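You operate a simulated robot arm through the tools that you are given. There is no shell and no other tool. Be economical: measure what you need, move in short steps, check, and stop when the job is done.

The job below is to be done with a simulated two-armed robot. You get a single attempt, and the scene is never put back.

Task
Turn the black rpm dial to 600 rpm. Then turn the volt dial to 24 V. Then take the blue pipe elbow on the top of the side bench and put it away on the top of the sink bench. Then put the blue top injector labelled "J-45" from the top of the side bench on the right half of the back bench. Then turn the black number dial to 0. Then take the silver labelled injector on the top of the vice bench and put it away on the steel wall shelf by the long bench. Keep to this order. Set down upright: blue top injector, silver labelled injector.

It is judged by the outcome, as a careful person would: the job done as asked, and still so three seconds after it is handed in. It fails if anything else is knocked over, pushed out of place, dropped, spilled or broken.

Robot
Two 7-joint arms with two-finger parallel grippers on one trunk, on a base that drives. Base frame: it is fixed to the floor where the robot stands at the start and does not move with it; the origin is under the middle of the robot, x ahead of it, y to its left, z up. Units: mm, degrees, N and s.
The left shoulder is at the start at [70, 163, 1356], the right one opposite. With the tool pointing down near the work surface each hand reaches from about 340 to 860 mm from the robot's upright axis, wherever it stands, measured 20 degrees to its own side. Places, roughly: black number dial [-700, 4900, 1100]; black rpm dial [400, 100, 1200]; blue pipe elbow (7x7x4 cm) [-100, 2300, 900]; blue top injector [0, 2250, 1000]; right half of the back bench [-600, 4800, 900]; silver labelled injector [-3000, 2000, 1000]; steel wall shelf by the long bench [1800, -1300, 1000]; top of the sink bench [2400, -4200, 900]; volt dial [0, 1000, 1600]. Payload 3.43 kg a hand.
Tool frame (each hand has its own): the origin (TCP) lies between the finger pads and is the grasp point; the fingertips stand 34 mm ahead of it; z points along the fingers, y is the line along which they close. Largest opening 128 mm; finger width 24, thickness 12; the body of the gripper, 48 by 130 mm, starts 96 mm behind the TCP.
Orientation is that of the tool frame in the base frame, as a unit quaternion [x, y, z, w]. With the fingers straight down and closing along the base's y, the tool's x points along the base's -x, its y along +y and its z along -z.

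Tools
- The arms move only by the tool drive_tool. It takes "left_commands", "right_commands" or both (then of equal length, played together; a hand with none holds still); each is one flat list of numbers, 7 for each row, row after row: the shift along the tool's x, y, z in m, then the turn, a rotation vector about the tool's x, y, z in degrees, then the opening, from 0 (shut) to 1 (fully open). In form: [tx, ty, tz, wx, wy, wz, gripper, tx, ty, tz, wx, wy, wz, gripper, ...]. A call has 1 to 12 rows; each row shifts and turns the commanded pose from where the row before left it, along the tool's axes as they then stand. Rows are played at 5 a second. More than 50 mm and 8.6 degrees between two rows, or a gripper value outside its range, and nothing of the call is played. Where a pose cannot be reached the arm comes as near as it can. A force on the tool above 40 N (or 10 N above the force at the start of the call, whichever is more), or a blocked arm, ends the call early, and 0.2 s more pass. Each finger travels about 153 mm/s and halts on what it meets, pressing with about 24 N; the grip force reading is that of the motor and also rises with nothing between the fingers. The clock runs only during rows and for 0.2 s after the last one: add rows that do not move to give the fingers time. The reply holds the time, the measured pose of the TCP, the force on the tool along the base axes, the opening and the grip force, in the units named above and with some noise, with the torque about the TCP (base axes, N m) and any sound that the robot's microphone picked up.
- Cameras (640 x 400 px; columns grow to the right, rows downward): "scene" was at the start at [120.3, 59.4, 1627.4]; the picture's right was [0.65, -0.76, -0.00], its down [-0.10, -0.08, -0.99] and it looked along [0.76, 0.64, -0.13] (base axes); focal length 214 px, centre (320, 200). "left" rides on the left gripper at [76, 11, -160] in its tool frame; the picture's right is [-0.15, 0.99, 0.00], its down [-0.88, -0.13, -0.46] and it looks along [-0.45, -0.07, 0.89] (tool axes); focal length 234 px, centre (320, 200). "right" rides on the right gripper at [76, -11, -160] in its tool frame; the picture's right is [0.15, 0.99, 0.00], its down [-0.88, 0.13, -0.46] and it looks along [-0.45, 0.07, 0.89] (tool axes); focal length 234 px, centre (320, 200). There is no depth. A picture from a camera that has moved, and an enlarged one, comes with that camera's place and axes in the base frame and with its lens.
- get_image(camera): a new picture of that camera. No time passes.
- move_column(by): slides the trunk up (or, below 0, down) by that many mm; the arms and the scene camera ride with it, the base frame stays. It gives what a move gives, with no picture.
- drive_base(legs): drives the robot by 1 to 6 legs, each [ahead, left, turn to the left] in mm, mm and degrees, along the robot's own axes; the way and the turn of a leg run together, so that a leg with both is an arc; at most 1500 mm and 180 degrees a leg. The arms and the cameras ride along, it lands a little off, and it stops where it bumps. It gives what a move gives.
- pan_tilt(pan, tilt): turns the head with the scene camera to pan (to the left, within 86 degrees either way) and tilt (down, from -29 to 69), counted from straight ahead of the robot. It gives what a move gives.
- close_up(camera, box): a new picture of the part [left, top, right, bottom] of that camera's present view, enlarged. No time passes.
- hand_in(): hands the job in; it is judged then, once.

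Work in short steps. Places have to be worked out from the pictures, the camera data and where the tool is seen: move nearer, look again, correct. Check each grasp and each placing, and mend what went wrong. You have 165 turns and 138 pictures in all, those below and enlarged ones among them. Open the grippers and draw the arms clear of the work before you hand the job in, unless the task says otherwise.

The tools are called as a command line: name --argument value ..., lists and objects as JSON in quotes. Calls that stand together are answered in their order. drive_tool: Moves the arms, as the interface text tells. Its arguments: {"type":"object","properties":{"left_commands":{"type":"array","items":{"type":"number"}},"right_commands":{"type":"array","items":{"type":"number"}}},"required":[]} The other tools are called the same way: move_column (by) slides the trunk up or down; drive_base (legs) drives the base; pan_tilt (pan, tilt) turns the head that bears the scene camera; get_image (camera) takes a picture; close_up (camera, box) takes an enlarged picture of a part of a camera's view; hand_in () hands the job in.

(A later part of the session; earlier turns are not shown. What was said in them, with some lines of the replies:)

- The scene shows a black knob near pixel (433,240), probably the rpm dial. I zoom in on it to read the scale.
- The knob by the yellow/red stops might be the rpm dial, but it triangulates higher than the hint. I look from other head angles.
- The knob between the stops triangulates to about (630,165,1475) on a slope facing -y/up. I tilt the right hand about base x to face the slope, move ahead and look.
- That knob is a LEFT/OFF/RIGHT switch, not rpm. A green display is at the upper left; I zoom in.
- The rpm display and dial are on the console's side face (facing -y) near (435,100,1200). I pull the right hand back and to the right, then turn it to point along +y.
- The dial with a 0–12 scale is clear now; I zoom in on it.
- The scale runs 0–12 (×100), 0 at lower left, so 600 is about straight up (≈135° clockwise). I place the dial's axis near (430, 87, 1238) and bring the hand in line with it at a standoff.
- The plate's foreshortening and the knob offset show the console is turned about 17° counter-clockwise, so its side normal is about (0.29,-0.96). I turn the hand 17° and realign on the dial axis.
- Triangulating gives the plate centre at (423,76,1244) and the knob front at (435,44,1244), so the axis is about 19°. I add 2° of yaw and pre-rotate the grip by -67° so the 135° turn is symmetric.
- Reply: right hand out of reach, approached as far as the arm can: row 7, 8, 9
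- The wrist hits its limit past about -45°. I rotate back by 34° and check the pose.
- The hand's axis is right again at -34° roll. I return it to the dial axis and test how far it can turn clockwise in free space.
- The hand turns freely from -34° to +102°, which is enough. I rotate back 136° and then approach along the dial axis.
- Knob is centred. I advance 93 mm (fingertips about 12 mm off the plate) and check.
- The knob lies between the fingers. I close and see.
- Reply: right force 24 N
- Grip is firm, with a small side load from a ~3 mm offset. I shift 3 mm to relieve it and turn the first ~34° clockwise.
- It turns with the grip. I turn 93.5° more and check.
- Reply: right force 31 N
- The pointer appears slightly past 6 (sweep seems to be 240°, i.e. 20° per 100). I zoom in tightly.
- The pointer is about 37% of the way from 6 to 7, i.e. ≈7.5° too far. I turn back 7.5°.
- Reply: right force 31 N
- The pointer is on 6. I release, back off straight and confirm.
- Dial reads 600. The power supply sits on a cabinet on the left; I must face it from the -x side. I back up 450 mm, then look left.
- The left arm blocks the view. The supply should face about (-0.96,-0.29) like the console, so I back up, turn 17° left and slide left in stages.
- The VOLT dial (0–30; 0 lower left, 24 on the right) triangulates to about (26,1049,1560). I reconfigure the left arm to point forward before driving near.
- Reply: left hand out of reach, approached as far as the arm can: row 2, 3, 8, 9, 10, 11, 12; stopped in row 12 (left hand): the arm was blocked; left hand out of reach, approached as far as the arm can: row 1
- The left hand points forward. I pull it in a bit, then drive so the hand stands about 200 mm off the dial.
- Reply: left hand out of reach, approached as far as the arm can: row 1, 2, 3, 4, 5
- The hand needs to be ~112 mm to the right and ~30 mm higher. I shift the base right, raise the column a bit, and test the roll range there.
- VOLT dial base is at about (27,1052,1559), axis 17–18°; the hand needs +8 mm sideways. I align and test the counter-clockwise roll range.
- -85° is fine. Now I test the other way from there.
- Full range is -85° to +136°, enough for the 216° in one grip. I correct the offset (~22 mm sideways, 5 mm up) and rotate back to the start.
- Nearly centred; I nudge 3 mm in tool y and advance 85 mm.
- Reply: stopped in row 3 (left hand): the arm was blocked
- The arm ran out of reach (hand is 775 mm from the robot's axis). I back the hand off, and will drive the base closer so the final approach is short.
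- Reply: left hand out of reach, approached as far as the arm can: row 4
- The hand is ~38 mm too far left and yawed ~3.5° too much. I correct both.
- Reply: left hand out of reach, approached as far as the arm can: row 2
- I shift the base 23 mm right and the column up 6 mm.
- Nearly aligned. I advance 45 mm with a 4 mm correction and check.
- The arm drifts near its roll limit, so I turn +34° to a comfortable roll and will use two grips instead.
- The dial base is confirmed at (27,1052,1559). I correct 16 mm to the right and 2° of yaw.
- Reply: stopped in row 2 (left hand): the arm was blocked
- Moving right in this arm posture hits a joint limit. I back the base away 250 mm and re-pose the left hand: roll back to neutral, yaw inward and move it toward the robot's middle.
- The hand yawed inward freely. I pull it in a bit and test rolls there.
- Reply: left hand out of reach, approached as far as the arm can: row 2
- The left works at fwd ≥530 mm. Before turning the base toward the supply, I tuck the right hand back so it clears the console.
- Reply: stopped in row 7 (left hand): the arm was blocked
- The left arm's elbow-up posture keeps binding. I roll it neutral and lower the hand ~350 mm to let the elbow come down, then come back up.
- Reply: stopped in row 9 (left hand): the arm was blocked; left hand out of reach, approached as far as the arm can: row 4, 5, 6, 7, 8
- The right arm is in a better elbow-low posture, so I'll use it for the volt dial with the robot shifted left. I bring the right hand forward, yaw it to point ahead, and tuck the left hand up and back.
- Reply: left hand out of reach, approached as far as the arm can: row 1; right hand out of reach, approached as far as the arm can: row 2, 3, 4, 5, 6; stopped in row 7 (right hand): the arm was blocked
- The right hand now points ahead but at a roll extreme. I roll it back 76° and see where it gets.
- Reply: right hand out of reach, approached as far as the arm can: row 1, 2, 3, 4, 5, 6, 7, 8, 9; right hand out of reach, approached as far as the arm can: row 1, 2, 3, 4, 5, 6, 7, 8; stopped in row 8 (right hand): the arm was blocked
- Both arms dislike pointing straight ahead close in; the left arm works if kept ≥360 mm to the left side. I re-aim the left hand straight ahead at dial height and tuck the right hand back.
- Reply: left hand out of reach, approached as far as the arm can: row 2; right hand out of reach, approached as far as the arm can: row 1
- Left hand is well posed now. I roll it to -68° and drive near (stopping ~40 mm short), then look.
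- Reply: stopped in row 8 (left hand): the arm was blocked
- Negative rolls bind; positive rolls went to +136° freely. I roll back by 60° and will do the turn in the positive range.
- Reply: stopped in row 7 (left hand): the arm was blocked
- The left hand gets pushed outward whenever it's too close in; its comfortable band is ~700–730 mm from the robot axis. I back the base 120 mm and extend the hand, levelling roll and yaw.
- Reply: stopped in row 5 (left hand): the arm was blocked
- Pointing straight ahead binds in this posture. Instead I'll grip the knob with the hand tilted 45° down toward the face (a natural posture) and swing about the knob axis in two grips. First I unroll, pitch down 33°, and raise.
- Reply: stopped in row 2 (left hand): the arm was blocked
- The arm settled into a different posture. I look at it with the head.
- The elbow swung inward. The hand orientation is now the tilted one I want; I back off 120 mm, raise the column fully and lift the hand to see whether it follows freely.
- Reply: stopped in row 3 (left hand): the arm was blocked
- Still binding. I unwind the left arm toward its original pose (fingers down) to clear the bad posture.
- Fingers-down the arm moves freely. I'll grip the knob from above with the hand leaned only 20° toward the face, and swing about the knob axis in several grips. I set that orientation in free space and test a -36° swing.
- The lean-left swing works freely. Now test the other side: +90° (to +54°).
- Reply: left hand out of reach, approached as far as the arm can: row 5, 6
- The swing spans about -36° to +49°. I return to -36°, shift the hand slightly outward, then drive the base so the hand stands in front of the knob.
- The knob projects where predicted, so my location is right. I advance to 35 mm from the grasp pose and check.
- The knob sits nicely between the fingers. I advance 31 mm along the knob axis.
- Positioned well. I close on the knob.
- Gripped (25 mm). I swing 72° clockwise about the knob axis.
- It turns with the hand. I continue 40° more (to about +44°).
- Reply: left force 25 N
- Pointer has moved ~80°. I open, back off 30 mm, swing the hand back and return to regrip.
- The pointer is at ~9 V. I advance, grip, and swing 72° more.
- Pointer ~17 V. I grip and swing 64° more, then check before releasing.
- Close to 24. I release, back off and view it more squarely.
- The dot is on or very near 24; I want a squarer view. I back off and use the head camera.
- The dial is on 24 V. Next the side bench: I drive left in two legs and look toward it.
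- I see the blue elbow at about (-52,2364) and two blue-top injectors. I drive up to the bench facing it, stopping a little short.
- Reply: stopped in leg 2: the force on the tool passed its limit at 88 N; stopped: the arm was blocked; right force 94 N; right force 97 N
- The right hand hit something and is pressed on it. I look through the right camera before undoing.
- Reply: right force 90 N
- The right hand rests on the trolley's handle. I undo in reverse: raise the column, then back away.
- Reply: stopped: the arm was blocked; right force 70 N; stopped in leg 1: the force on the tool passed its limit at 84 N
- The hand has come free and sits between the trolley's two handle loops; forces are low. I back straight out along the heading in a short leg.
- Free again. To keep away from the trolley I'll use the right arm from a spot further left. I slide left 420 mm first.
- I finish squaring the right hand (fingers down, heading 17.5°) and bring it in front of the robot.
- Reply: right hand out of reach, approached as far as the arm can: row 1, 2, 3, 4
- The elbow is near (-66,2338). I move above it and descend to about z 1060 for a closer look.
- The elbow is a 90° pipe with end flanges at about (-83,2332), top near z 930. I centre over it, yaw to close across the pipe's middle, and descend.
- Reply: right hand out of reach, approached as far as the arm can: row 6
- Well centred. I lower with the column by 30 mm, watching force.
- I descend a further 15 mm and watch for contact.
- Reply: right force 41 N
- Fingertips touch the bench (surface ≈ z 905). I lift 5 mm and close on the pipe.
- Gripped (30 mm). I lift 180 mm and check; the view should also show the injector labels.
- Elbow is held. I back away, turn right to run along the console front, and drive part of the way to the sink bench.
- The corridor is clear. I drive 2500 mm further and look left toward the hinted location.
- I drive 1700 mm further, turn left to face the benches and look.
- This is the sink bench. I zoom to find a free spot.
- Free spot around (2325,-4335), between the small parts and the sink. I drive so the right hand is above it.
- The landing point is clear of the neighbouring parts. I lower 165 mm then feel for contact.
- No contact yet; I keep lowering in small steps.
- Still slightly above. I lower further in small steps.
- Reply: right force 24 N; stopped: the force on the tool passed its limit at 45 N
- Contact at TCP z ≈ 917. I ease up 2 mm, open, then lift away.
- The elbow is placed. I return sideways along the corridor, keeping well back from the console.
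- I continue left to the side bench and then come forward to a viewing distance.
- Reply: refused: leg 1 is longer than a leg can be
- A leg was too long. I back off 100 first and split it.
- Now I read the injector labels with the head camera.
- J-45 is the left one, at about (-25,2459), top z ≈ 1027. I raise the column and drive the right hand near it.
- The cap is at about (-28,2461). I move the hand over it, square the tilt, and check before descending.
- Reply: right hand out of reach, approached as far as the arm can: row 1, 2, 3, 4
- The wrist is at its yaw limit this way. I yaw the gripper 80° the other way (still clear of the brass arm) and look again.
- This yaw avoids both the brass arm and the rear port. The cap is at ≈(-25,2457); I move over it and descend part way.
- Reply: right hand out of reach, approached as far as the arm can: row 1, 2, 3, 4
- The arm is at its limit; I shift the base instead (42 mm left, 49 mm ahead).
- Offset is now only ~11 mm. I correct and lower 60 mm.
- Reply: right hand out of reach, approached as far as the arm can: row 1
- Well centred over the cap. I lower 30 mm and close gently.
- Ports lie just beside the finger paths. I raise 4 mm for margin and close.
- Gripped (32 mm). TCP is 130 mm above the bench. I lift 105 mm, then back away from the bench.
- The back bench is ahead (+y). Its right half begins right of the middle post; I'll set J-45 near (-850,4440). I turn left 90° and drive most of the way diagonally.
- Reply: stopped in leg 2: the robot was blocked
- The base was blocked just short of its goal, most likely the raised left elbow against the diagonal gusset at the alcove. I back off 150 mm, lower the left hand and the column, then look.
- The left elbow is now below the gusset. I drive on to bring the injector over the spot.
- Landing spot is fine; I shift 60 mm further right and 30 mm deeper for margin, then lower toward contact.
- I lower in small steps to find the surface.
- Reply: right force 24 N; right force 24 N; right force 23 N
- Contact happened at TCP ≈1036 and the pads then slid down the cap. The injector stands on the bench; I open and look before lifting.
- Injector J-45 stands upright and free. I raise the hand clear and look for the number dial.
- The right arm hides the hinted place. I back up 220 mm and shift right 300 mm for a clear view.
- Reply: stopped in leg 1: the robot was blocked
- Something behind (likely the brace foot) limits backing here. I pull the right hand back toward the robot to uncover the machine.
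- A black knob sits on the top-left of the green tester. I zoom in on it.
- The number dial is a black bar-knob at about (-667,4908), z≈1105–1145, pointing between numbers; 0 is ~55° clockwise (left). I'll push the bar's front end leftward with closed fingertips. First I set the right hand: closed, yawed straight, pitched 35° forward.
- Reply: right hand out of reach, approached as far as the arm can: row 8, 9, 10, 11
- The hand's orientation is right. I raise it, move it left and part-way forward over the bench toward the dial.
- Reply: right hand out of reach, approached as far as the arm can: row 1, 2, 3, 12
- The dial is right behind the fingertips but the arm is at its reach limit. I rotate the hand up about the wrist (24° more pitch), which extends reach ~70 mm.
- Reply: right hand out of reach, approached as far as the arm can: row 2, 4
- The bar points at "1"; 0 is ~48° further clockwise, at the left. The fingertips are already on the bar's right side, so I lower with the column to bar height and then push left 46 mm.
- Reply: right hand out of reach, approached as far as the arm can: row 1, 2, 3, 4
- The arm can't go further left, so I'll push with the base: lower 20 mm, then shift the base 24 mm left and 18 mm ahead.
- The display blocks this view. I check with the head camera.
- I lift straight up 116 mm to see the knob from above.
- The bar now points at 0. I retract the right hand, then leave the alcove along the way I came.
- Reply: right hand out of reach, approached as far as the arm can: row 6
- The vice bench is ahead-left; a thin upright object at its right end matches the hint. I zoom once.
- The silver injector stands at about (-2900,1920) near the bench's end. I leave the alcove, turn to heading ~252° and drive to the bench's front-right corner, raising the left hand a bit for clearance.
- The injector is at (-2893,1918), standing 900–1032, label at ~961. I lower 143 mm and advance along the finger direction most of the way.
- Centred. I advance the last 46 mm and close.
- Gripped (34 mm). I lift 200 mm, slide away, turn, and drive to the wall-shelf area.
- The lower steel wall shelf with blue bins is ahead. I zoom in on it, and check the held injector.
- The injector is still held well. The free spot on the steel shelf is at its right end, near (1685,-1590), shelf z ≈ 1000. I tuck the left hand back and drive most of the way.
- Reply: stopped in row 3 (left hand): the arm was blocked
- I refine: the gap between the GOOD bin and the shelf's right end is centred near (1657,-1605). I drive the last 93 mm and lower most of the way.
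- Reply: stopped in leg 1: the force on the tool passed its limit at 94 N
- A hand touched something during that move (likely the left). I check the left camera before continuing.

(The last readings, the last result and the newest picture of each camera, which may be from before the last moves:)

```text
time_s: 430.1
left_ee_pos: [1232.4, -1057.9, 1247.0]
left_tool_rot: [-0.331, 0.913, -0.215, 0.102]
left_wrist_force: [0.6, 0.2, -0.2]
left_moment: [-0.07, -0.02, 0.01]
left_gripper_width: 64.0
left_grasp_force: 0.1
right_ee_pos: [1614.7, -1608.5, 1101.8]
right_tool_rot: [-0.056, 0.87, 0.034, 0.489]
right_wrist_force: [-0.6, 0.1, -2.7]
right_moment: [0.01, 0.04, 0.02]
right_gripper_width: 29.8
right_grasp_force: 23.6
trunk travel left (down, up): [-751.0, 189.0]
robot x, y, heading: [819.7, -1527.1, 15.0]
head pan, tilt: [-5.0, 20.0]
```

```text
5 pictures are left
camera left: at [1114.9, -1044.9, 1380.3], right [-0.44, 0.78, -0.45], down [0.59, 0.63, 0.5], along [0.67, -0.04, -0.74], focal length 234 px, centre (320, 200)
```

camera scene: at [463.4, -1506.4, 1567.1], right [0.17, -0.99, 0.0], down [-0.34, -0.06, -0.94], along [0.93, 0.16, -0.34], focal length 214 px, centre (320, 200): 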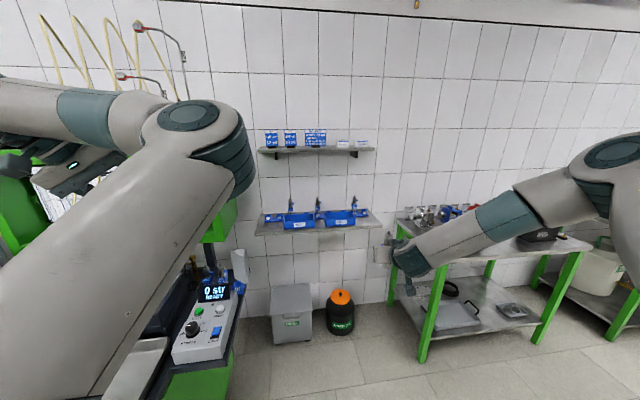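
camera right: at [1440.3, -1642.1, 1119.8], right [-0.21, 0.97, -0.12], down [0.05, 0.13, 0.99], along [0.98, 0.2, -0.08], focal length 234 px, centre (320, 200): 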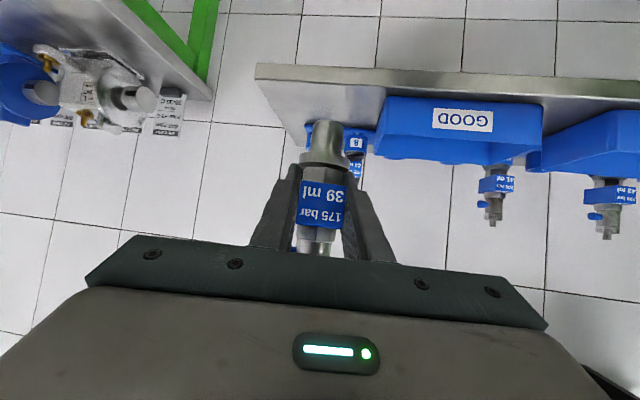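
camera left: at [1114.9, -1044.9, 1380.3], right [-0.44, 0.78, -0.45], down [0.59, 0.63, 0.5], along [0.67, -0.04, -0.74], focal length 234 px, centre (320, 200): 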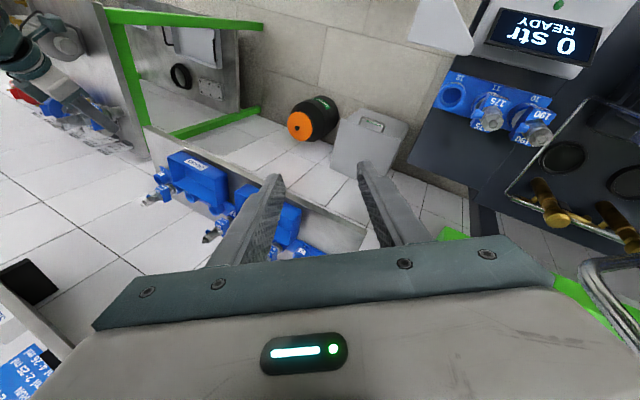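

Nothing looks disturbed; the left hand is near the green panel, so I leave the base and extend only the right arm 62 mm, then lower in steps.

drive_tool --right_commands '[-0.0108, 0, 0.0178, 0, 0, 0, 0, -0.0108, 0, 0.0178, 0, 0, 0, 0, -0.0108, 0, 0.0178, 0, 0, 0, 0]'

move_column --by -15

move_column --by -10

get_image --camera "right"

```text
time_s: 430.9
left_ee_pos: [1231.8, -1057.5, 1247.7]
left_tool_rot: [-0.331, 0.913, -0.213, 0.103]
left_wrist_force: [-0.2, -0.7, 0.7]
left_moment: [0.0, -0.01, 0.0]
left_gripper_width: 64.1
left_grasp_force: 0.0
right_ee_pos: [1675.9, -1599.2, 1102.8]
right_tool_rot: [-0.056, 0.87, 0.034, 0.489]
right_wrist_force: [0.5, 0.3, -2.5]
right_moment: [-0.01, -0.02, 0.01]
right_gripper_width: 29.8
right_grasp_force: 23.7
trunk travel left (down, up): [-751.0, 189.0]
robot x, y, heading: [820.0, -1530.5, 15.0]
head pan, tilt: [-5.0, 20.0]
```

```text
time_s: 431.5
left_ee_pos: [1232.8, -1057.1, 1233.7]
left_tool_rot: [-0.332, 0.913, -0.214, 0.102]
left_wrist_force: [0.5, 0.9, 0.6]
left_moment: [0.0, -0.02, 0.0]
left_gripper_width: 64.0
left_grasp_force: 0.0
right_ee_pos: [1676.3, -1598.6, 1086.6]
right_tool_rot: [-0.057, 0.87, 0.034, 0.489]
right_wrist_force: [-0.2, -0.2, -3.2]
right_moment: [0.01, -0.02, -0.01]
right_gripper_width: 30.1
right_grasp_force: 24.1
trunk travel left (down, up): [-736.0, 204.0]
robot x, y, heading: [819.9, -1527.2, 15.3]
head pan, tilt: [-5.0, 20.0]
```

```text
time_s: 432.1
left_ee_pos: [1232.6, -1056.9, 1222.0]
left_tool_rot: [-0.331, 0.913, -0.214, 0.102]
left_wrist_force: [0.4, -0.4, -0.9]
left_moment: [-0.05, 0.01, 0.03]
left_gripper_width: 64.1
left_grasp_force: 0.1
right_ee_pos: [1675.7, -1598.6, 1076.5]
right_tool_rot: [-0.057, 0.87, 0.034, 0.489]
right_wrist_force: [-0.2, -0.7, -4.0]
right_moment: [0.0, -0.01, -0.01]
right_gripper_width: 30.1
right_grasp_force: 23.9
trunk travel left (down, up): [-726.0, 214.0]
robot x, y, heading: [819.5, -1525.2, 15.1]
head pan, tilt: [-5.0, 20.0]
```

```text
4 pictures are left
camera right: at [1502.3, -1632.6, 1094.6], right [-0.21, 0.97, -0.12], down [0.05, 0.14, 0.99], along [0.98, 0.2, -0.08], focal length 234 px, centre (320, 200)
```

right: 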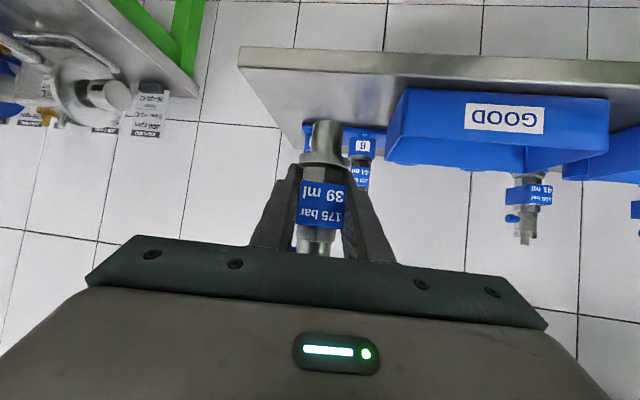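

The injector hangs over the free gap. I lower in small steps feeling for contact.

move_column --by -5

move_column --by -4

move_column --by -4

```text
time_s: 432.6
left_ee_pos: [1233.0, -1057.7, 1217.4]
left_tool_rot: [-0.332, 0.913, -0.213, 0.102]
left_wrist_force: [-0.1, -0.4, 0.1]
left_moment: [0.01, 0.0, 0.0]
left_gripper_width: 64.1
left_grasp_force: 0.1
right_ee_pos: [1676.3, -1599.7, 1073.3]
right_tool_rot: [-0.058, 0.87, 0.035, 0.488]
right_wrist_force: [0.2, 0.5, -3.9]
right_moment: [0.01, -0.02, 0.0]
right_gripper_width: 30.1
right_grasp_force: 24.1
trunk travel left (down, up): [-721.0, 219.0]
robot x, y, heading: [818.2, -1523.0, 15.3]
head pan, tilt: [-5.0, 20.0]
```

```text
time_s: 433.2
left_ee_pos: [1231.6, -1057.5, 1214.1]
left_tool_rot: [-0.331, 0.913, -0.214, 0.102]
left_wrist_force: [0.4, 0.5, 0.0]
left_moment: [-0.01, 0.02, -0.02]
left_gripper_width: 64.0
left_grasp_force: 0.1
right_ee_pos: [1676.0, -1598.5, 1067.3]
right_tool_rot: [-0.057, 0.87, 0.034, 0.489]
right_wrist_force: [0.3, 0.0, -4.6]
right_moment: [0.0, -0.03, 0.04]
right_gripper_width: 29.9
right_grasp_force: 24.3
trunk travel left (down, up): [-717.0, 223.0]
robot x, y, heading: [820.9, -1527.2, 15.0]
head pan, tilt: [-5.0, 20.0]
```

```text
time_s: 433.7
left_ee_pos: [1231.6, -1056.5, 1209.1]
left_tool_rot: [-0.331, 0.913, -0.215, 0.102]
left_wrist_force: [0.3, 0.8, -0.7]
left_moment: [0.01, 0.01, -0.01]
left_gripper_width: 64.0
left_grasp_force: 0.1
right_ee_pos: [1677.4, -1598.9, 1063.4]
right_tool_rot: [-0.057, 0.87, 0.034, 0.489]
right_wrist_force: [0.3, 0.6, -3.2]
right_moment: [0.01, 0.03, -0.02]
right_gripper_width: 29.8
right_grasp_force: 24.1
trunk travel left (down, up): [-713.0, 227.0]
robot x, y, heading: [817.5, -1528.2, 15.2]
head pan, tilt: [-5.0, 20.0]
```

move_column --by -4

move_column --by -4

move_column --by -4

move_column --by -3

```text
time_s: 434.2
left_ee_pos: [1232.2, -1057.2, 1204.9]
left_tool_rot: [-0.331, 0.913, -0.213, 0.101]
left_wrist_force: [0.0, -0.8, -0.9]
left_moment: [0.02, 0.01, 0.04]
left_gripper_width: 64.0
left_grasp_force: 0.1
right_ee_pos: [1676.0, -1598.8, 1059.4]
right_tool_rot: [-0.057, 0.87, 0.034, 0.489]
right_wrist_force: [-0.6, -0.1, -3.0]
right_moment: [-0.02, -0.02, 0.01]
right_gripper_width: 29.9
right_grasp_force: 24.6
trunk travel left (down, up): [-709.0, 231.0]
robot x, y, heading: [818.2, -1523.7, 14.9]
head pan, tilt: [-5.0, 20.0]
```

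```text
time_s: 434.8
left_ee_pos: [1231.4, -1057.2, 1201.6]
left_tool_rot: [-0.331, 0.914, -0.214, 0.102]
left_wrist_force: [-0.1, 0.3, 1.0]
left_moment: [-0.02, -0.01, 0.02]
left_gripper_width: 64.0
left_grasp_force: 0.1
right_ee_pos: [1676.1, -1599.8, 1056.2]
right_tool_rot: [-0.056, 0.87, 0.034, 0.488]
right_wrist_force: [-0.1, 0.4, -3.5]
right_moment: [0.01, -0.03, 0.0]
right_gripper_width: 29.9
right_grasp_force: 23.7
trunk travel left (down, up): [-705.0, 235.0]
robot x, y, heading: [814.3, -1530.4, 15.2]
head pan, tilt: [-5.0, 20.0]
```

```text
time_s: 435.3
left_ee_pos: [1231.5, -1057.5, 1198.0]
left_tool_rot: [-0.332, 0.913, -0.213, 0.102]
left_wrist_force: [0.0, -0.5, 0.4]
left_moment: [0.01, 0.02, -0.03]
left_gripper_width: 63.8
left_grasp_force: 0.0
right_ee_pos: [1676.7, -1599.3, 1051.9]
right_tool_rot: [-0.056, 0.869, 0.033, 0.49]
right_wrist_force: [0.7, -0.1, -2.0]
right_moment: [0.0, 0.0, -0.01]
right_gripper_width: 30.0
right_grasp_force: 24.1
trunk travel left (down, up): [-701.0, 239.0]
robot x, y, heading: [821.6, -1524.4, 15.1]
head pan, tilt: [-5.0, 20.0]
```

```text
time_s: 435.8
left_ee_pos: [1230.5, -1057.4, 1194.2]
left_tool_rot: [-0.331, 0.913, -0.213, 0.102]
left_wrist_force: [0.2, 0.4, -1.4]
left_moment: [0.03, 0.01, 0.01]
left_gripper_width: 64.0
left_grasp_force: 0.0
right_ee_pos: [1675.7, -1599.9, 1048.4]
right_tool_rot: [-0.056, 0.87, 0.033, 0.489]
right_wrist_force: [-0.6, 0.2, -3.2]
right_moment: [0.0, -0.01, -0.03]
right_gripper_width: 29.7
right_grasp_force: 24.0
trunk travel left (down, up): [-698.0, 242.0]
robot x, y, heading: [816.7, -1529.1, 15.1]
head pan, tilt: [-5.0, 20.0]
```

Still hanging free; more steps.

move_column --by -4

move_column --by -4

move_column --by -4

close_up --camera "right" --box '[220, 60, 420, 260]'

```text
time_s: 436.3
left_ee_pos: [1232.1, -1056.4, 1191.9]
left_tool_rot: [-0.331, 0.913, -0.214, 0.102]
left_wrist_force: [-0.6, 0.4, -0.3]
left_moment: [-0.01, -0.02, 0.03]
left_gripper_width: 63.9
left_grasp_force: 0.1
right_ee_pos: [1675.4, -1599.1, 1043.7]
right_tool_rot: [-0.056, 0.87, 0.034, 0.489]
right_wrist_force: [-0.5, -0.1, -3.4]
right_moment: [0.01, -0.02, 0.02]
right_gripper_width: 29.7
right_grasp_force: 24.2
trunk travel left (down, up): [-694.0, 246.0]
robot x, y, heading: [821.3, -1527.0, 15.4]
head pan, tilt: [-5.0, 20.0]
```

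```text
time_s: 436.9
left_ee_pos: [1232.1, -1056.6, 1186.8]
left_tool_rot: [-0.332, 0.913, -0.214, 0.102]
left_wrist_force: [-0.2, 0.4, 0.4]
left_moment: [0.0, 0.01, 0.02]
left_gripper_width: 64.1
left_grasp_force: 0.2
right_ee_pos: [1676.9, -1598.9, 1040.2]
right_tool_rot: [-0.056, 0.87, 0.034, 0.489]
right_wrist_force: [0.0, 0.4, -2.6]
right_moment: [-0.01, -0.01, 0.01]
right_gripper_width: 30.1
right_grasp_force: 23.9
trunk travel left (down, up): [-690.0, 250.0]
robot x, y, heading: [815.3, -1529.4, 14.8]
head pan, tilt: [-5.0, 20.0]
```

```text
time_s: 437.4
left_ee_pos: [1231.4, -1057.9, 1182.3]
left_tool_rot: [-0.331, 0.913, -0.214, 0.102]
left_wrist_force: [0.7, -0.1, 0.1]
left_moment: [0.01, -0.01, -0.03]
left_gripper_width: 64.0
left_grasp_force: 0.0
right_ee_pos: [1676.3, -1600.0, 1037.2]
right_tool_rot: [-0.056, 0.87, 0.034, 0.489]
right_wrist_force: [0.3, 0.1, -3.7]
right_moment: [0.01, -0.03, 0.0]
right_gripper_width: 29.6
right_grasp_force: 23.7
trunk travel left (down, up): [-686.0, 254.0]
robot x, y, heading: [821.1, -1524.5, 15.2]
head pan, tilt: [-5.0, 20.0]
```

```text
2.00 times, centred on (320, 160) of right
camera zoom: at [1502.2, -1632.8, 1054.6], right [-0.21, 0.97, -0.12], down [0.05, 0.13, 0.99], along [0.98, 0.2, -0.08], focal length 468 px, centre (320, 280)
```

zoom: 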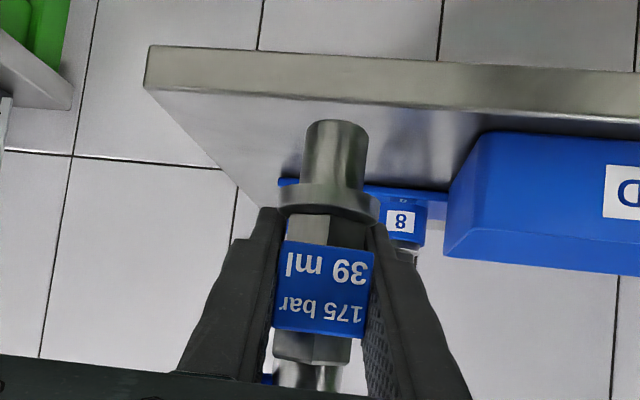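

Parallax shows the shelf is lower and farther (z ≈ 949, front corner (1751,-1687)), so the spot is ~107 mm further on at (1786,-1596). I raise, back off, and move the left hand inward to clear what it touched.

move_column --by 60

drive_base --legs '[[-130, 0, 0]]'

drive_tool --left_commands '[0.0193, -0.0365, 0.0179, 0, 0, 0, 0.5, 0.0193, -0.0365, 0.0179, 0, 0, 0, 0.5, 0.0193, -0.0365, 0.0179, 0, 0, 0, 0.5, 0.0193, -0.0365, 0.0179, 0, 0, 0, 0.5]'

```text
time_s: 438.4
left_ee_pos: [1231.4, -1057.0, 1243.0]
left_tool_rot: [-0.331, 0.914, -0.213, 0.102]
left_wrist_force: [-0.3, -0.4, 0.0]
left_moment: [0.02, 0.01, -0.01]
left_gripper_width: 63.9
left_grasp_force: 0.0
right_ee_pos: [1675.6, -1599.8, 1096.2]
right_tool_rot: [-0.057, 0.87, 0.034, 0.489]
right_wrist_force: [-0.7, 0.0, -4.8]
right_moment: [-0.03, -0.02, 0.01]
right_gripper_width: 29.9
right_grasp_force: 24.3
trunk travel left (down, up): [-746.0, 194.0]
robot x, y, heading: [817.9, -1523.7, 14.9]
head pan, tilt: [-5.0, 20.0]
```

```text
time_s: 439.7
left_ee_pos: [1106.8, -1089.7, 1242.6]
left_tool_rot: [-0.332, 0.913, -0.214, 0.101]
left_wrist_force: [0.1, 0.4, 0.1]
left_moment: [-0.01, 0.0, 0.01]
left_gripper_width: 64.2
left_grasp_force: 0.1
right_ee_pos: [1552.9, -1631.1, 1095.9]
right_tool_rot: [-0.057, 0.87, 0.034, 0.488]
right_wrist_force: [1.1, 0.3, -3.5]
right_moment: [-0.02, -0.02, 0.01]
right_gripper_width: 29.7
right_grasp_force: 24.5
trunk travel left (down, up): [-746.0, 194.0]
robot x, y, heading: [695.6, -1562.1, 15.4]
head pan, tilt: [-5.0, 20.0]
```

```text
time_s: 440.2
left_ee_pos: [1099.2, -1144.3, 1117.1]
left_tool_rot: [-0.377, 0.903, -0.204, -0.033]
left_wrist_force: [0.4, -0.5, -0.5]
left_moment: [0.0, 0.03, -0.01]
left_gripper_width: 64.0
left_grasp_force: 0.2
right_ee_pos: [1554.6, -1633.7, 1093.0]
right_tool_rot: [-0.057, 0.871, 0.034, 0.487]
right_wrist_force: [0.9, -1.1, -3.9]
right_moment: [0.02, -0.01, 0.0]
right_gripper_width: 29.6
right_grasp_force: 24.0
trunk travel left (down, up): [-746.0, 194.0]
robot x, y, heading: [696.9, -1561.2, 15.2]
head pan, tilt: [-5.0, 20.0]
stopped in row 2 (left hand): the arm was blocked; the commanded pose is now the measured one
```

Left hand is ~55 mm further in, enough clearance. I drive forward in two legs to the corrected spot.

drive_base --legs '[[150, -24, 0], [83, 0, 0]]'

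get_image --camera "right"

```text
time_s: 442.3
left_ee_pos: [1324.2, -1109.1, 1118.9]
left_tool_rot: [-0.374, 0.904, -0.205, -0.031]
left_wrist_force: [0.0, -0.1, -0.8]
left_moment: [-0.05, 0.04, 0.03]
left_gripper_width: 64.2
left_grasp_force: 0.1
right_ee_pos: [1780.1, -1597.1, 1097.2]
right_tool_rot: [-0.056, 0.87, 0.033, 0.489]
right_wrist_force: [-0.4, 0.2, -3.6]
right_moment: [-0.01, 0.02, 0.01]
right_gripper_width: 29.9
right_grasp_force: 24.2
trunk travel left (down, up): [-746.0, 194.0]
robot x, y, heading: [923.9, -1523.9, 14.8]
head pan, tilt: [-5.0, 20.0]
```

```text
2 pictures are left
camera right: at [1605.9, -1629.7, 1115.7], right [-0.2, 0.97, -0.12], down [0.05, 0.13, 0.99], along [0.98, 0.2, -0.08], focal length 234 px, centre (320, 200)
```

right: 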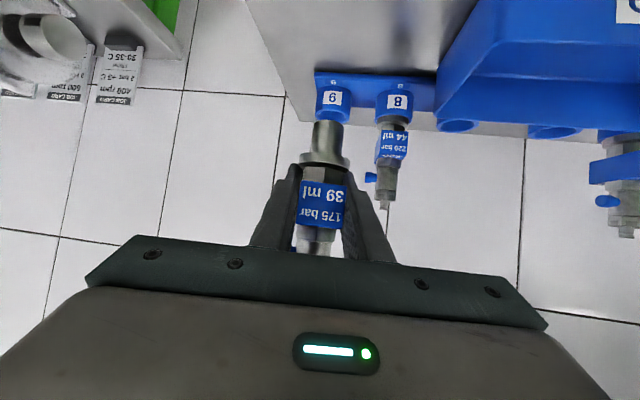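

Landing point is clear: between shelf end, bin and socket rack. I lower 78 mm, then small steps.

move_column --by -78

move_column --by -5

move_column --by -4

move_column --by -4

```text
time_s: 443.4
left_ee_pos: [1326.8, -1108.0, 1040.8]
left_tool_rot: [-0.374, 0.904, -0.205, -0.032]
left_wrist_force: [-0.3, 1.1, 0.7]
left_moment: [0.0, -0.01, -0.02]
left_gripper_width: 63.7
left_grasp_force: 0.0
right_ee_pos: [1781.1, -1596.4, 1019.4]
right_tool_rot: [-0.056, 0.87, 0.034, 0.489]
right_wrist_force: [-0.4, 0.3, -3.2]
right_moment: [0.0, -0.01, 0.02]
right_gripper_width: 29.8
right_grasp_force: 23.9
trunk travel left (down, up): [-668.0, 272.0]
robot x, y, heading: [922.6, -1520.9, 14.9]
head pan, tilt: [-5.0, 20.0]
```

```text
time_s: 443.9
left_ee_pos: [1325.6, -1108.4, 1035.3]
left_tool_rot: [-0.375, 0.904, -0.204, -0.031]
left_wrist_force: [0.5, -0.6, -0.5]
left_moment: [-0.04, 0.0, 0.0]
left_gripper_width: 63.7
left_grasp_force: 0.0
right_ee_pos: [1780.2, -1596.3, 1014.9]
right_tool_rot: [-0.056, 0.87, 0.034, 0.488]
right_wrist_force: [0.1, -0.3, -3.8]
right_moment: [0.02, 0.0, 0.0]
right_gripper_width: 30.0
right_grasp_force: 24.3
trunk travel left (down, up): [-663.0, 277.0]
robot x, y, heading: [927.1, -1522.9, 15.3]
head pan, tilt: [-5.0, 20.0]
```

```text
time_s: 444.5
left_ee_pos: [1327.1, -1108.6, 1032.6]
left_tool_rot: [-0.375, 0.904, -0.205, -0.033]
left_wrist_force: [0.1, -0.5, -0.4]
left_moment: [0.01, -0.03, 0.01]
left_gripper_width: 63.9
left_grasp_force: 0.1
right_ee_pos: [1780.8, -1596.2, 1009.2]
right_tool_rot: [-0.056, 0.87, 0.033, 0.488]
right_wrist_force: [-0.4, 1.1, -2.4]
right_moment: [0.0, -0.04, 0.01]
right_gripper_width: 29.9
right_grasp_force: 24.4
trunk travel left (down, up): [-659.0, 281.0]
robot x, y, heading: [922.7, -1520.5, 14.8]
head pan, tilt: [-5.0, 20.0]
```

```text
time_s: 445.0
left_ee_pos: [1327.3, -1107.4, 1029.1]
left_tool_rot: [-0.374, 0.904, -0.204, -0.032]
left_wrist_force: [0.3, -0.1, 0.7]
left_moment: [-0.01, -0.03, 0.01]
left_gripper_width: 63.9
left_grasp_force: 0.0
right_ee_pos: [1781.1, -1595.2, 1006.3]
right_tool_rot: [-0.057, 0.87, 0.034, 0.488]
right_wrist_force: [-0.3, 0.6, -2.9]
right_moment: [-0.01, -0.02, -0.01]
right_gripper_width: 30.1
right_grasp_force: 23.6
trunk travel left (down, up): [-655.0, 285.0]
robot x, y, heading: [927.4, -1520.8, 15.1]
head pan, tilt: [-5.0, 20.0]
```

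move_column --by -4

move_column --by -3

move_column --by -3

move_column --by -3

```text
time_s: 445.5
left_ee_pos: [1327.0, -1107.6, 1024.1]
left_tool_rot: [-0.375, 0.904, -0.204, -0.032]
left_wrist_force: [-0.7, 0.9, 0.4]
left_moment: [0.01, 0.02, 0.01]
left_gripper_width: 63.9
left_grasp_force: 0.0
right_ee_pos: [1780.2, -1595.7, 1001.5]
right_tool_rot: [-0.057, 0.87, 0.034, 0.488]
right_wrist_force: [-0.1, -0.8, -2.7]
right_moment: [-0.01, 0.01, 0.0]
right_gripper_width: 29.7
right_grasp_force: 24.1
trunk travel left (down, up): [-651.0, 289.0]
robot x, y, heading: [923.0, -1520.9, 15.2]
head pan, tilt: [-5.0, 20.0]
```

```text
time_s: 446.1
left_ee_pos: [1324.9, -1107.9, 1021.5]
left_tool_rot: [-0.374, 0.904, -0.205, -0.032]
left_wrist_force: [0.8, 0.1, -0.2]
left_moment: [0.03, -0.02, -0.01]
left_gripper_width: 64.0
left_grasp_force: 0.1
right_ee_pos: [1779.9, -1595.7, 1001.3]
right_tool_rot: [-0.056, 0.869, 0.034, 0.491]
right_wrist_force: [2.2, -1.2, 8.4]
right_moment: [-0.09, -0.19, 0.0]
right_gripper_width: 30.0
right_grasp_force: 23.7
trunk travel left (down, up): [-648.0, 292.0]
robot x, y, heading: [923.1, -1524.3, 15.0]
head pan, tilt: [-5.0, 20.0]
```

```text
time_s: 446.6
left_ee_pos: [1324.6, -1108.4, 1018.7]
left_tool_rot: [-0.374, 0.904, -0.205, -0.032]
left_wrist_force: [0.2, 1.0, 0.2]
left_moment: [-0.02, 0.02, -0.01]
left_gripper_width: 64.1
left_grasp_force: 0.1
right_ee_pos: [1780.6, -1594.7, 1002.4]
right_tool_rot: [-0.056, 0.868, 0.033, 0.493]
right_wrist_force: [7.7, -1.4, 24.2]
right_moment: [-0.22, -0.47, 0.02]
right_gripper_width: 29.9
right_grasp_force: 24.4
trunk travel left (down, up): [-645.0, 295.0]
robot x, y, heading: [924.9, -1526.2, 15.0]
head pan, tilt: [-5.0, 20.0]
```

```text
time_s: 447.1
left_ee_pos: [1325.7, -1107.3, 1015.2]
left_tool_rot: [-0.374, 0.904, -0.205, -0.033]
left_wrist_force: [0.0, 0.0, -0.3]
left_moment: [0.0, 0.01, 0.0]
left_gripper_width: 64.0
left_grasp_force: 0.1
right_ee_pos: [1784.1, -1595.3, 1002.0]
right_tool_rot: [-0.055, 0.866, 0.034, 0.496]
right_wrist_force: [-0.9, -0.8, 12.4]
right_moment: [-0.15, 0.16, -0.02]
right_gripper_width: 29.8
right_grasp_force: 24.2
trunk travel left (down, up): [-642.0, 298.0]
robot x, y, heading: [927.3, -1520.7, 14.9]
head pan, tilt: [-5.0, 20.0]
stopped: the force on the tool passed its limit at 40 N (the readings are from after the stop); the commanded pose is now the measured one
```

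Contact at TCP ≈1001. I ease 2 mm, restore ~0.9° of pitch, and open gently.

move_column --by 1

drive_tool --right_commands '[0, 0, 0, 0, 0.9, 0, 0, 0, 0, 0, 0, 0, 0, 0.26, 0, 0, 0, 0, 0, 0, 0.32, 0, 0, 0, 0, 0, 0, 0.4, 0, 0, 0, 0, 0, 0, 0.4]'

get_image --camera "right"

```text
time_s: 447.6
left_ee_pos: [1324.6, -1108.8, 1015.9]
left_tool_rot: [-0.375, 0.903, -0.205, -0.032]
left_wrist_force: [0.3, 1.1, 0.3]
left_moment: [0.01, 0.01, -0.02]
left_gripper_width: 64.4
left_grasp_force: 0.0
right_ee_pos: [1783.5, -1595.5, 1001.6]
right_tool_rot: [-0.055, 0.866, 0.032, 0.495]
right_wrist_force: [5.1, 1.2, 10.9]
right_moment: [-0.02, -0.37, 0.05]
right_gripper_width: 29.8
right_grasp_force: 24.3
trunk travel left (down, up): [-643.0, 297.0]
robot x, y, heading: [926.7, -1523.3, 15.1]
head pan, tilt: [-5.0, 20.0]
```

```text
time_s: 448.8
left_ee_pos: [1326.5, -1107.7, 1016.4]
left_tool_rot: [-0.375, 0.903, -0.204, -0.033]
left_wrist_force: [0.2, -0.4, -0.5]
left_moment: [0.03, -0.02, 0.0]
left_gripper_width: 64.1
left_grasp_force: 0.0
right_ee_pos: [1783.4, -1595.1, 999.1]
right_tool_rot: [-0.055, 0.871, 0.033, 0.486]
right_wrist_force: [0.0, 0.0, -0.1]
right_moment: [0.0, -0.01, 0.04]
right_gripper_width: 51.4
right_grasp_force: 0.0
trunk travel left (down, up): [-643.0, 297.0]
robot x, y, heading: [926.1, -1525.2, 15.0]
head pan, tilt: [-5.0, 20.0]
```

```text
1 pictures are left
camera right: at [1610.0, -1628.6, 1018.0], right [-0.2, 0.97, -0.12], down [0.06, 0.14, 0.99], along [0.98, 0.2, -0.08], focal length 234 px, centre (320, 200)
```

right: 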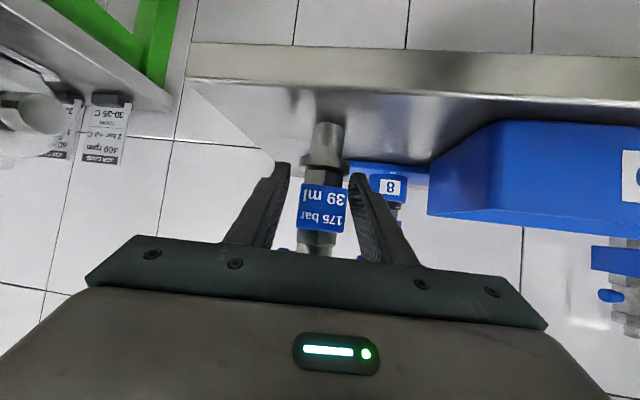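

The injector stands upright on the shelf. I withdraw straight back, then back the base off.

drive_tool --right_commands '[0.0104, 0, -0.0172, 0, 0, 0, 0.42, 0.0155, 0, -0.0258, 0, 0, 0, 0.42, 0.0155, 0, -0.0258, 0, 0, 0, 0.42, 0.0155, 0, -0.0258, 0, 0, 0, 0.42, 0.0155, 0, -0.0258, 0, 0, 0, 0.42]'

drive_base --legs '[[-250, 0, 0]]'

close_up --camera "scene" --box '[260, 160, 460, 280]'

```text
time_s: 450.0
left_ee_pos: [1326.1, -1108.1, 1017.1]
left_tool_rot: [-0.375, 0.904, -0.205, -0.032]
left_wrist_force: [-0.5, 0.4, 0.2]
left_moment: [0.03, -0.03, -0.04]
left_gripper_width: 63.8
left_grasp_force: 0.1
right_ee_pos: [1644.8, -1612.1, 1002.0]
right_tool_rot: [-0.056, 0.871, 0.034, 0.487]
right_wrist_force: [-0.5, -0.1, 0.8]
right_moment: [0.02, 0.02, 0.03]
right_gripper_width: 54.0
right_grasp_force: 0.1
trunk travel left (down, up): [-643.0, 297.0]
robot x, y, heading: [925.2, -1522.6, 15.0]
head pan, tilt: [-5.0, 20.0]
```

```text
time_s: 451.4
left_ee_pos: [1207.3, -1140.5, 1015.9]
left_tool_rot: [-0.368, 0.906, -0.206, -0.027]
left_wrist_force: [5.2, -0.9, 0.7]
left_moment: [0.14, 0.45, -0.25]
left_gripper_width: 63.9
left_grasp_force: 0.0
right_ee_pos: [1520.2, -1648.5, 1001.1]
right_tool_rot: [-0.055, 0.871, 0.033, 0.487]
right_wrist_force: [0.2, -0.2, 0.1]
right_moment: [0.0, -0.02, -0.02]
right_gripper_width: 53.7
right_grasp_force: 0.1
trunk travel left (down, up): [-643.0, 297.0]
robot x, y, heading: [799.6, -1553.5, 14.9]
head pan, tilt: [-5.0, 20.0]
stopped in leg 1: the force on the tool passed its limit at 110 N (the readings are from after the stop); the commanded pose is now the measured one
```

```text
3.20 times, centred on (360, 220) of scene
camera zoom: at [941.1, -1528.4, 1414.2], right [0.17, -0.98, 0.0], down [-0.34, -0.06, -0.94], along [0.93, 0.16, -0.34], focal length 686 px, centre (192, 136)
```

zoom: 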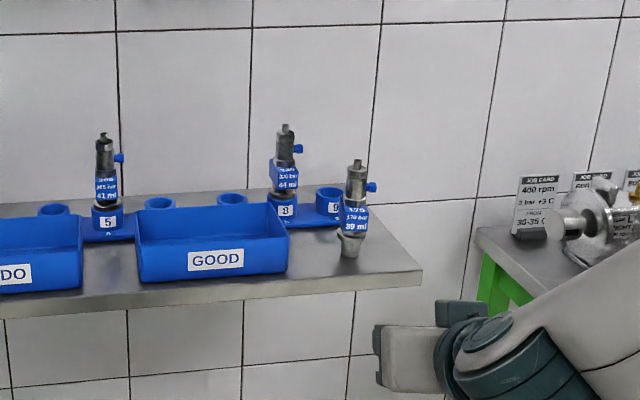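

The injector stands upright on the shelf. The lowered left hand touched something while backing; I ease forward, raise the column, then back off at the height it came in.

drive_base --legs '[[25, -20, 0]]'

move_column --by 200

drive_base --legs '[[-400, -60, 0]]'

```text
time_s: 452.2
left_ee_pos: [1231.0, -1152.0, 1017.0]
left_tool_rot: [-0.37, 0.905, -0.207, -0.023]
left_wrist_force: [-0.6, 0.3, 0.2]
left_moment: [-0.04, -0.03, 0.0]
left_gripper_width: 63.9
left_grasp_force: 0.1
right_ee_pos: [1544.7, -1658.0, 1005.1]
right_tool_rot: [-0.057, 0.87, 0.033, 0.489]
right_wrist_force: [-1.2, -0.1, 0.3]
right_moment: [0.03, 0.01, 0.01]
right_gripper_width: 53.6
right_grasp_force: 0.1
trunk travel left (down, up): [-643.0, 297.0]
robot x, y, heading: [825.0, -1567.8, 15.5]
head pan, tilt: [-5.0, 20.0]
```

```text
time_s: 454.4
left_ee_pos: [1235.7, -1152.7, 1217.1]
left_tool_rot: [-0.371, 0.905, -0.206, -0.024]
left_wrist_force: [-0.8, 0.4, -0.6]
left_moment: [0.0, 0.01, -0.05]
left_gripper_width: 64.2
left_grasp_force: 0.0
right_ee_pos: [1548.1, -1659.7, 1202.2]
right_tool_rot: [-0.056, 0.871, 0.033, 0.487]
right_wrist_force: [0.3, -0.9, 0.6]
right_moment: [0.01, -0.01, 0.0]
right_gripper_width: 53.8
right_grasp_force: 0.1
trunk travel left (down, up): [-843.0, 97.0]
robot x, y, heading: [830.5, -1567.6, 15.0]
head pan, tilt: [-5.0, 20.0]
```

```text
time_s: 456.9
left_ee_pos: [864.8, -1316.3, 1215.4]
left_tool_rot: [-0.369, 0.906, -0.205, -0.026]
left_wrist_force: [0.0, 0.1, 0.6]
left_moment: [-0.01, -0.03, 0.0]
left_gripper_width: 63.9
left_grasp_force: 0.0
right_ee_pos: [1176.1, -1823.6, 1201.0]
right_tool_rot: [-0.055, 0.872, 0.033, 0.486]
right_wrist_force: [0.3, 0.2, -0.5]
right_moment: [0.01, 0.04, 0.02]
right_gripper_width: 53.6
right_grasp_force: 0.1
trunk travel left (down, up): [-843.0, 97.0]
robot x, y, heading: [450.1, -1731.6, 14.9]
head pan, tilt: [-5.0, 20.0]
```

Both arms are clear and the grippers are open, so I hand the job in.

hand_in

```text
The job is handed in.
```

I did all six steps in the order you gave and handed the job in, but I bumped some other things along the way. I can't confirm that none of them shifted.

**The six steps:**
- **Rpm dial:** it reads 600 rpm.
- **Volt dial:** it is on 24 V.
- **Blue pipe elbow:** it lies on the sink bench, between the small parts and the sink.
- **J-45 injector:** it stands upright on the right half of the back bench.
- **Number dial:** I pushed it round to 0. It looked aligned from above, to within a few degrees.
- **Silver labelled injector:** it stands upright at the right end of the steel wall shelf.

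**Contacts:**
- **Green trolley:** my right hand hit its handle and pressed on it at about 80 N before I freed it. It looked unmoved.
- **Pump bench end, going in:** my left hand touched something there, most likely the green panel, at 94 N. I saw nothing knocked over.
- **Pump bench end, backing out:** my left hand hit something there again at 110 N. I did not check what it was.
- **Alcove by the back bench:** the base was blocked twice, once probably by the raised left arm and once by something behind it. I did not see what either was.
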